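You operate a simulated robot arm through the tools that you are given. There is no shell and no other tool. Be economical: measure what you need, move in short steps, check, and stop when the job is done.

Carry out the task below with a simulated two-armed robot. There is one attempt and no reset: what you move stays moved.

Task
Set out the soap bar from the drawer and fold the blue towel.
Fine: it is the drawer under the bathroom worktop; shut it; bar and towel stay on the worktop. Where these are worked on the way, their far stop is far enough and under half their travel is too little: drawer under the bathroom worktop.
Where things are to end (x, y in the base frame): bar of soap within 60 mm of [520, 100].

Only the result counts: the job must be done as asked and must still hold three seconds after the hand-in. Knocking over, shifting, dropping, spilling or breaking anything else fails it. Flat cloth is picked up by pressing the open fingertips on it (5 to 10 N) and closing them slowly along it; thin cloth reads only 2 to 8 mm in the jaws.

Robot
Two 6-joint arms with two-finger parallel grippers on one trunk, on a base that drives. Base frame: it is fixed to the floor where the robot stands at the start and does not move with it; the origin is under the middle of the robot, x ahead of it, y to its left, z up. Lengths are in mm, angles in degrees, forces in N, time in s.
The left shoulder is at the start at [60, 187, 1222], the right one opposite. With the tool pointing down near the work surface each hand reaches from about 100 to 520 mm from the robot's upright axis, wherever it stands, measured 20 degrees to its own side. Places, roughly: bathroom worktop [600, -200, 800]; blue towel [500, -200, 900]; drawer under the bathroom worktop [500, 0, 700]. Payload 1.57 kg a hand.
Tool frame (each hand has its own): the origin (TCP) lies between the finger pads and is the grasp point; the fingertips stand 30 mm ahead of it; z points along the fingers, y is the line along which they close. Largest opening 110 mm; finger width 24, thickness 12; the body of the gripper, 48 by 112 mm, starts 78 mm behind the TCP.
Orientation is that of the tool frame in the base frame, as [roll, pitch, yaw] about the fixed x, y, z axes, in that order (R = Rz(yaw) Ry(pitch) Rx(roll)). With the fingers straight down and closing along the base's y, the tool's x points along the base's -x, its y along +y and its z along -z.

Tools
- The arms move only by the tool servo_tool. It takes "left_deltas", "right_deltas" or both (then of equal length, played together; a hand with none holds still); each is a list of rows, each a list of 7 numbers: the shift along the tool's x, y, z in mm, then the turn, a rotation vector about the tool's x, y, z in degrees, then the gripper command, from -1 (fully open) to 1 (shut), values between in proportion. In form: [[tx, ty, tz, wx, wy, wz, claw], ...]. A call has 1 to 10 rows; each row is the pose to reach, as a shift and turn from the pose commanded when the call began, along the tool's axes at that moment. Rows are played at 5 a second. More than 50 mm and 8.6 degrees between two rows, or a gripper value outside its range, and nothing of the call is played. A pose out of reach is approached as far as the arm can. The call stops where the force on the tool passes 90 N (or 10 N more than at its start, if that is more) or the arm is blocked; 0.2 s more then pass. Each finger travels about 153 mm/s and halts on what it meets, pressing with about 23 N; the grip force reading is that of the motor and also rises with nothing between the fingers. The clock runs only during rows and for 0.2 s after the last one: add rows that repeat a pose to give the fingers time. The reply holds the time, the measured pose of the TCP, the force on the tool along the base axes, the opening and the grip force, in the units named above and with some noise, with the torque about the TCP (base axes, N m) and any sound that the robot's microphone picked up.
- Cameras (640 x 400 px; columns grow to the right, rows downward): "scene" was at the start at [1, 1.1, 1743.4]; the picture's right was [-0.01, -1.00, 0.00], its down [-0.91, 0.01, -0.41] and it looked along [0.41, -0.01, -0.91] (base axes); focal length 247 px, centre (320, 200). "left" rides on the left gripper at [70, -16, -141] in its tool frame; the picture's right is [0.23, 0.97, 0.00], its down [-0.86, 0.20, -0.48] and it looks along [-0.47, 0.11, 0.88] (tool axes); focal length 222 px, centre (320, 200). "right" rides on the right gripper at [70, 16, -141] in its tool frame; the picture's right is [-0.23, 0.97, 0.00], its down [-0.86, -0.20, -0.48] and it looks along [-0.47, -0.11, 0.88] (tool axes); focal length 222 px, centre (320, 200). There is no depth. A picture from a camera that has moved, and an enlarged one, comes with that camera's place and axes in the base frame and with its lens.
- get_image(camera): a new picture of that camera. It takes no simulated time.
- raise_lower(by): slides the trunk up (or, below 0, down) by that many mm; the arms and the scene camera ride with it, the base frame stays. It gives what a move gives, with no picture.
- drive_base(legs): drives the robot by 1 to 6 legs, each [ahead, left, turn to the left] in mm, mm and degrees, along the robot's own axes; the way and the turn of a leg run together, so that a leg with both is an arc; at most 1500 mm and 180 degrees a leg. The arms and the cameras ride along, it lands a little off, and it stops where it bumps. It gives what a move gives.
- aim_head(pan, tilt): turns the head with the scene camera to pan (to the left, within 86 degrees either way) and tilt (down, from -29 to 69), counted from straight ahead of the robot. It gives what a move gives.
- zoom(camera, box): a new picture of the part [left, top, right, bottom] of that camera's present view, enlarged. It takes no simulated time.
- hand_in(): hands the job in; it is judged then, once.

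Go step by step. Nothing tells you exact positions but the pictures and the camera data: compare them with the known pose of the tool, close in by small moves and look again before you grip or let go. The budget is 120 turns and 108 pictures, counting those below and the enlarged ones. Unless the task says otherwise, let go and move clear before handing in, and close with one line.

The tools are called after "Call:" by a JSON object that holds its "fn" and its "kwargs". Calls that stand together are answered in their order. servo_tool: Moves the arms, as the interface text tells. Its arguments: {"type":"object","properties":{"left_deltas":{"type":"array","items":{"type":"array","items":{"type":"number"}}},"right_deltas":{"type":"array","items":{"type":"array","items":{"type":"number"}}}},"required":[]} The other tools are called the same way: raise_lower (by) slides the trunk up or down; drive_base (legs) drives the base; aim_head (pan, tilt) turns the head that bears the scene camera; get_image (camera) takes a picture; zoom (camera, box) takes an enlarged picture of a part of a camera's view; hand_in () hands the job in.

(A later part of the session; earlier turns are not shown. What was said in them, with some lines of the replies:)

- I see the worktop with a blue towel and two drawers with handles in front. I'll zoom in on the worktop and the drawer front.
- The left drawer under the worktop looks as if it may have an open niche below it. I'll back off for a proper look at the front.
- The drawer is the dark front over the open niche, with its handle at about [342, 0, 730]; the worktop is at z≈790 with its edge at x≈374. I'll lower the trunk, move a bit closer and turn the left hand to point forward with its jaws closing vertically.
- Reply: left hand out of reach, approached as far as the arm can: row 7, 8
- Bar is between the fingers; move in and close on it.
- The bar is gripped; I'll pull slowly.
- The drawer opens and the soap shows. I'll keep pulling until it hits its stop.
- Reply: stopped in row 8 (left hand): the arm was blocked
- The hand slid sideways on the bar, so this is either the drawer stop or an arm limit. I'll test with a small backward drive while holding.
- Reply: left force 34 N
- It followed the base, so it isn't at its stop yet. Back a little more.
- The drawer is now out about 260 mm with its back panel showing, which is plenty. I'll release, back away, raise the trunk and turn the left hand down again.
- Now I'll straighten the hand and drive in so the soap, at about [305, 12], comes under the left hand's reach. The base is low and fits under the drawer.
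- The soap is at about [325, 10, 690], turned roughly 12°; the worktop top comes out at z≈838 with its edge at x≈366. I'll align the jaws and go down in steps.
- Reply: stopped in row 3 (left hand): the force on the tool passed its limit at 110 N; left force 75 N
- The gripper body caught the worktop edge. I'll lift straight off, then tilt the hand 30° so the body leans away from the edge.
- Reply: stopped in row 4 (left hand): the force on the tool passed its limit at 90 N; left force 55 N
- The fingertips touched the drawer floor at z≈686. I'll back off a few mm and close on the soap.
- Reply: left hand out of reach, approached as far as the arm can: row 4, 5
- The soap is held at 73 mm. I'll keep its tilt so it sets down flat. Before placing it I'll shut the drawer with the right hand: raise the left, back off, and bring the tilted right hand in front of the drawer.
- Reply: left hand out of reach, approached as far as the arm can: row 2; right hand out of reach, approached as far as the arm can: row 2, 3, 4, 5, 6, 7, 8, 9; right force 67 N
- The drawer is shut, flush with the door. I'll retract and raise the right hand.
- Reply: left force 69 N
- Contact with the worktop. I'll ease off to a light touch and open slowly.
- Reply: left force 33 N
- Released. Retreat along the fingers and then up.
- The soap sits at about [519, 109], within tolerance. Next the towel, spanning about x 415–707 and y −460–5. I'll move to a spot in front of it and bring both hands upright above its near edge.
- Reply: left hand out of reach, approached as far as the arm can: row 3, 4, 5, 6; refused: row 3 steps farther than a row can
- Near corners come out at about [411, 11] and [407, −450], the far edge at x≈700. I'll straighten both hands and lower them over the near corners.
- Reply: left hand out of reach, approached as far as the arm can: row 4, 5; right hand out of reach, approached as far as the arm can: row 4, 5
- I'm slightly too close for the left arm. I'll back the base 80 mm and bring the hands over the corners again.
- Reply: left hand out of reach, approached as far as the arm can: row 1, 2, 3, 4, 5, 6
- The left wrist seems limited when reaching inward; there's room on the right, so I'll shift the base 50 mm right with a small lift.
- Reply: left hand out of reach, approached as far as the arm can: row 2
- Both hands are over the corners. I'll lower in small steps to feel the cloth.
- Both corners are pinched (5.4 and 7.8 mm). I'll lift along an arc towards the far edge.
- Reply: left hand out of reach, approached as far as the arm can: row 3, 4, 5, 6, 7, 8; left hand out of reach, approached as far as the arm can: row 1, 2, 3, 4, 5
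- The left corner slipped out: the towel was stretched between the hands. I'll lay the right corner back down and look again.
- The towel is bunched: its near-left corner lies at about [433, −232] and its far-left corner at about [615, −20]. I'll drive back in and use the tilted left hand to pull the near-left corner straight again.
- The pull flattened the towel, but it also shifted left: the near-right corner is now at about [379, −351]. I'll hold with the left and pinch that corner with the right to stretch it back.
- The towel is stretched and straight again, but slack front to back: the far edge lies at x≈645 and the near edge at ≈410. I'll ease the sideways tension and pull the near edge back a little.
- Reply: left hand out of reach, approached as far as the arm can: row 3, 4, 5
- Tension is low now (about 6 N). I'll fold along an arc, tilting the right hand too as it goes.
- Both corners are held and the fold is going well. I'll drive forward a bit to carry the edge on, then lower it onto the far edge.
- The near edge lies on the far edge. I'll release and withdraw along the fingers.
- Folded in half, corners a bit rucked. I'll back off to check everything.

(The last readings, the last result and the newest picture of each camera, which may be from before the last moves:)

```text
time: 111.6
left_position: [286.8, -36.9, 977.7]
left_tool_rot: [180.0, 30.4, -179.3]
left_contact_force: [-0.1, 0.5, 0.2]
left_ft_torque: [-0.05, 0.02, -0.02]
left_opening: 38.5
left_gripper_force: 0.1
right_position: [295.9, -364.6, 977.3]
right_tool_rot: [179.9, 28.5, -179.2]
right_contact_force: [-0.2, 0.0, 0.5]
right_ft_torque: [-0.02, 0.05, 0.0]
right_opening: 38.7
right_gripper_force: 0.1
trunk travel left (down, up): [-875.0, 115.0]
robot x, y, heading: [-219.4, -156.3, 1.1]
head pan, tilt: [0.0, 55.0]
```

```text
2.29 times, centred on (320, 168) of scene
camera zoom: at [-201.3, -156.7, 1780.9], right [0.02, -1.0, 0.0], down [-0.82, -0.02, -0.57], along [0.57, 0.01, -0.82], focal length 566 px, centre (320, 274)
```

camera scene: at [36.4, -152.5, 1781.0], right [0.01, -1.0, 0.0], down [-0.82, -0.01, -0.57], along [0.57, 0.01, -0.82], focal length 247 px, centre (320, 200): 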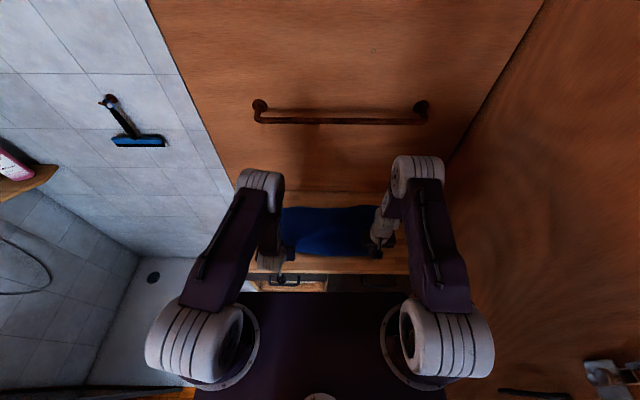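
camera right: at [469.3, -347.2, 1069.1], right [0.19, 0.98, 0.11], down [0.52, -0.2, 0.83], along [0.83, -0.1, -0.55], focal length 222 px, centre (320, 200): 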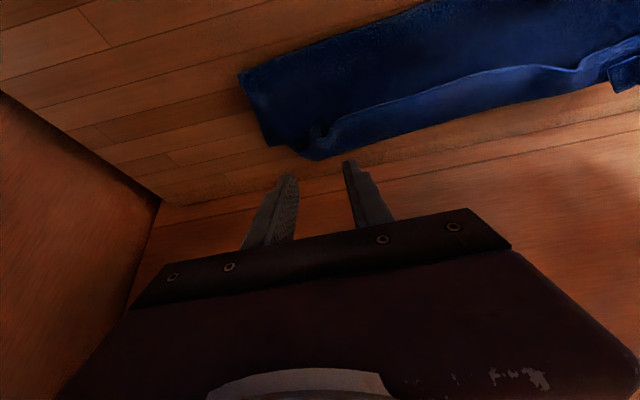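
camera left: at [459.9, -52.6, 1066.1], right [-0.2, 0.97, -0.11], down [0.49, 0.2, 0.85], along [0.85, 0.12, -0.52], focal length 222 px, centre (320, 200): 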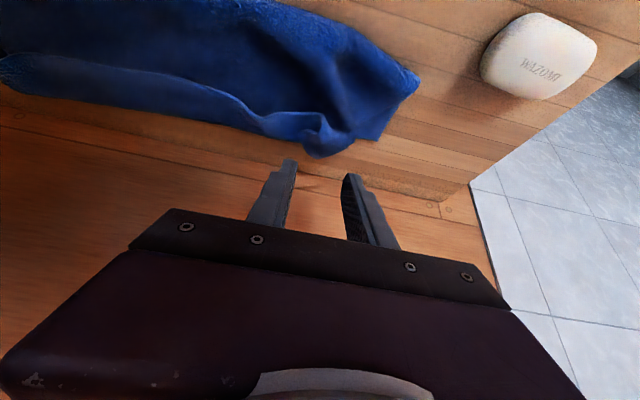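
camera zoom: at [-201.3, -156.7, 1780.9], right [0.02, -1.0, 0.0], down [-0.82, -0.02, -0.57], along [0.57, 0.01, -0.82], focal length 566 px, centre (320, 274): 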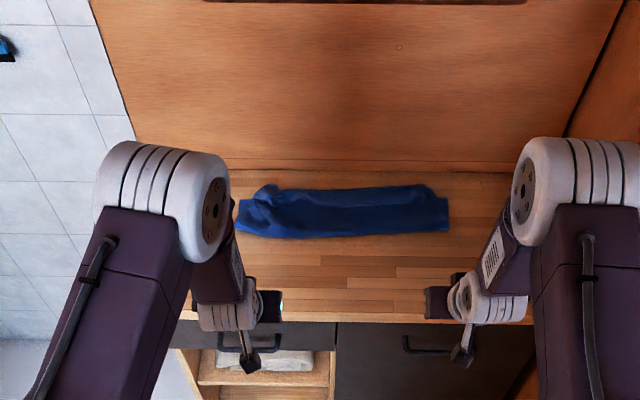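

Call:
{"fn": "zoom", "kwargs": {"camera": "scene", "box": [240, 170, 400, 260]}}

Call:
{"fn": "get_image", "kwargs": {"camera": "left"}}

```text
4.00 times, centred on (320, 215) of scene
camera zoom: at [-201.3, -156.7, 1780.9], right [0.02, -1.0, 0.0], down [-0.82, -0.02, -0.57], along [0.57, 0.01, -0.82], focal length 990 px, centre (320, 140)
```

zoom: 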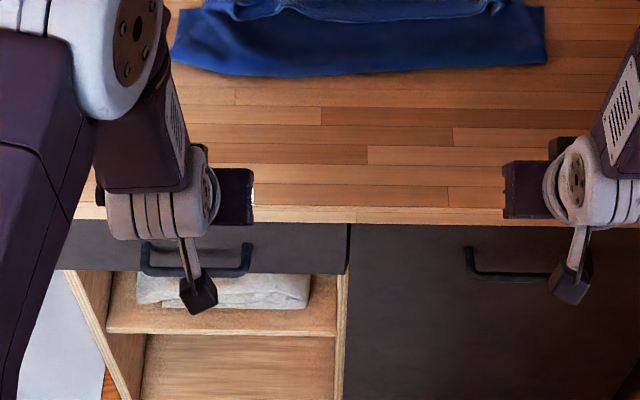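

```text
17 pictures are left
camera left: at [155.7, -55.6, 1065.3], right [-0.21, 0.97, -0.11], down [0.49, 0.21, 0.85], along [0.84, 0.12, -0.52], focal length 222 px, centre (320, 200)
```

left: 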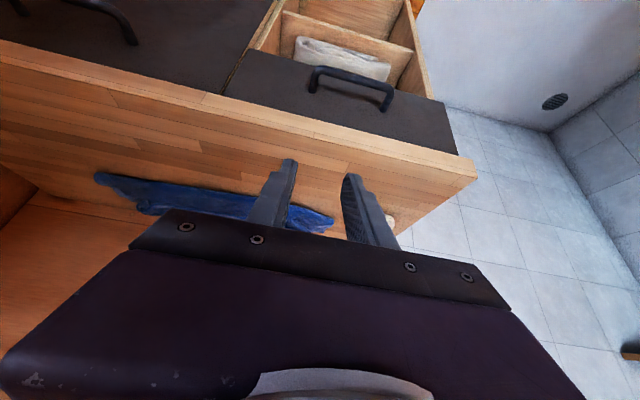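

The drawer is flush and shut, the soap is on the worktop at about [518, 110], and the towel is folded in half. Both hands are clear, so I'm handing in.

Call:
{"fn": "hand_in", "kwargs": {}}

```text
The job is handed in.
```

The soap bar is on the worktop at about [518, 110], inside the 60 mm limit. The drawer is shut, and the blue towel is folded in half on the worktop with its corners a little rucked.
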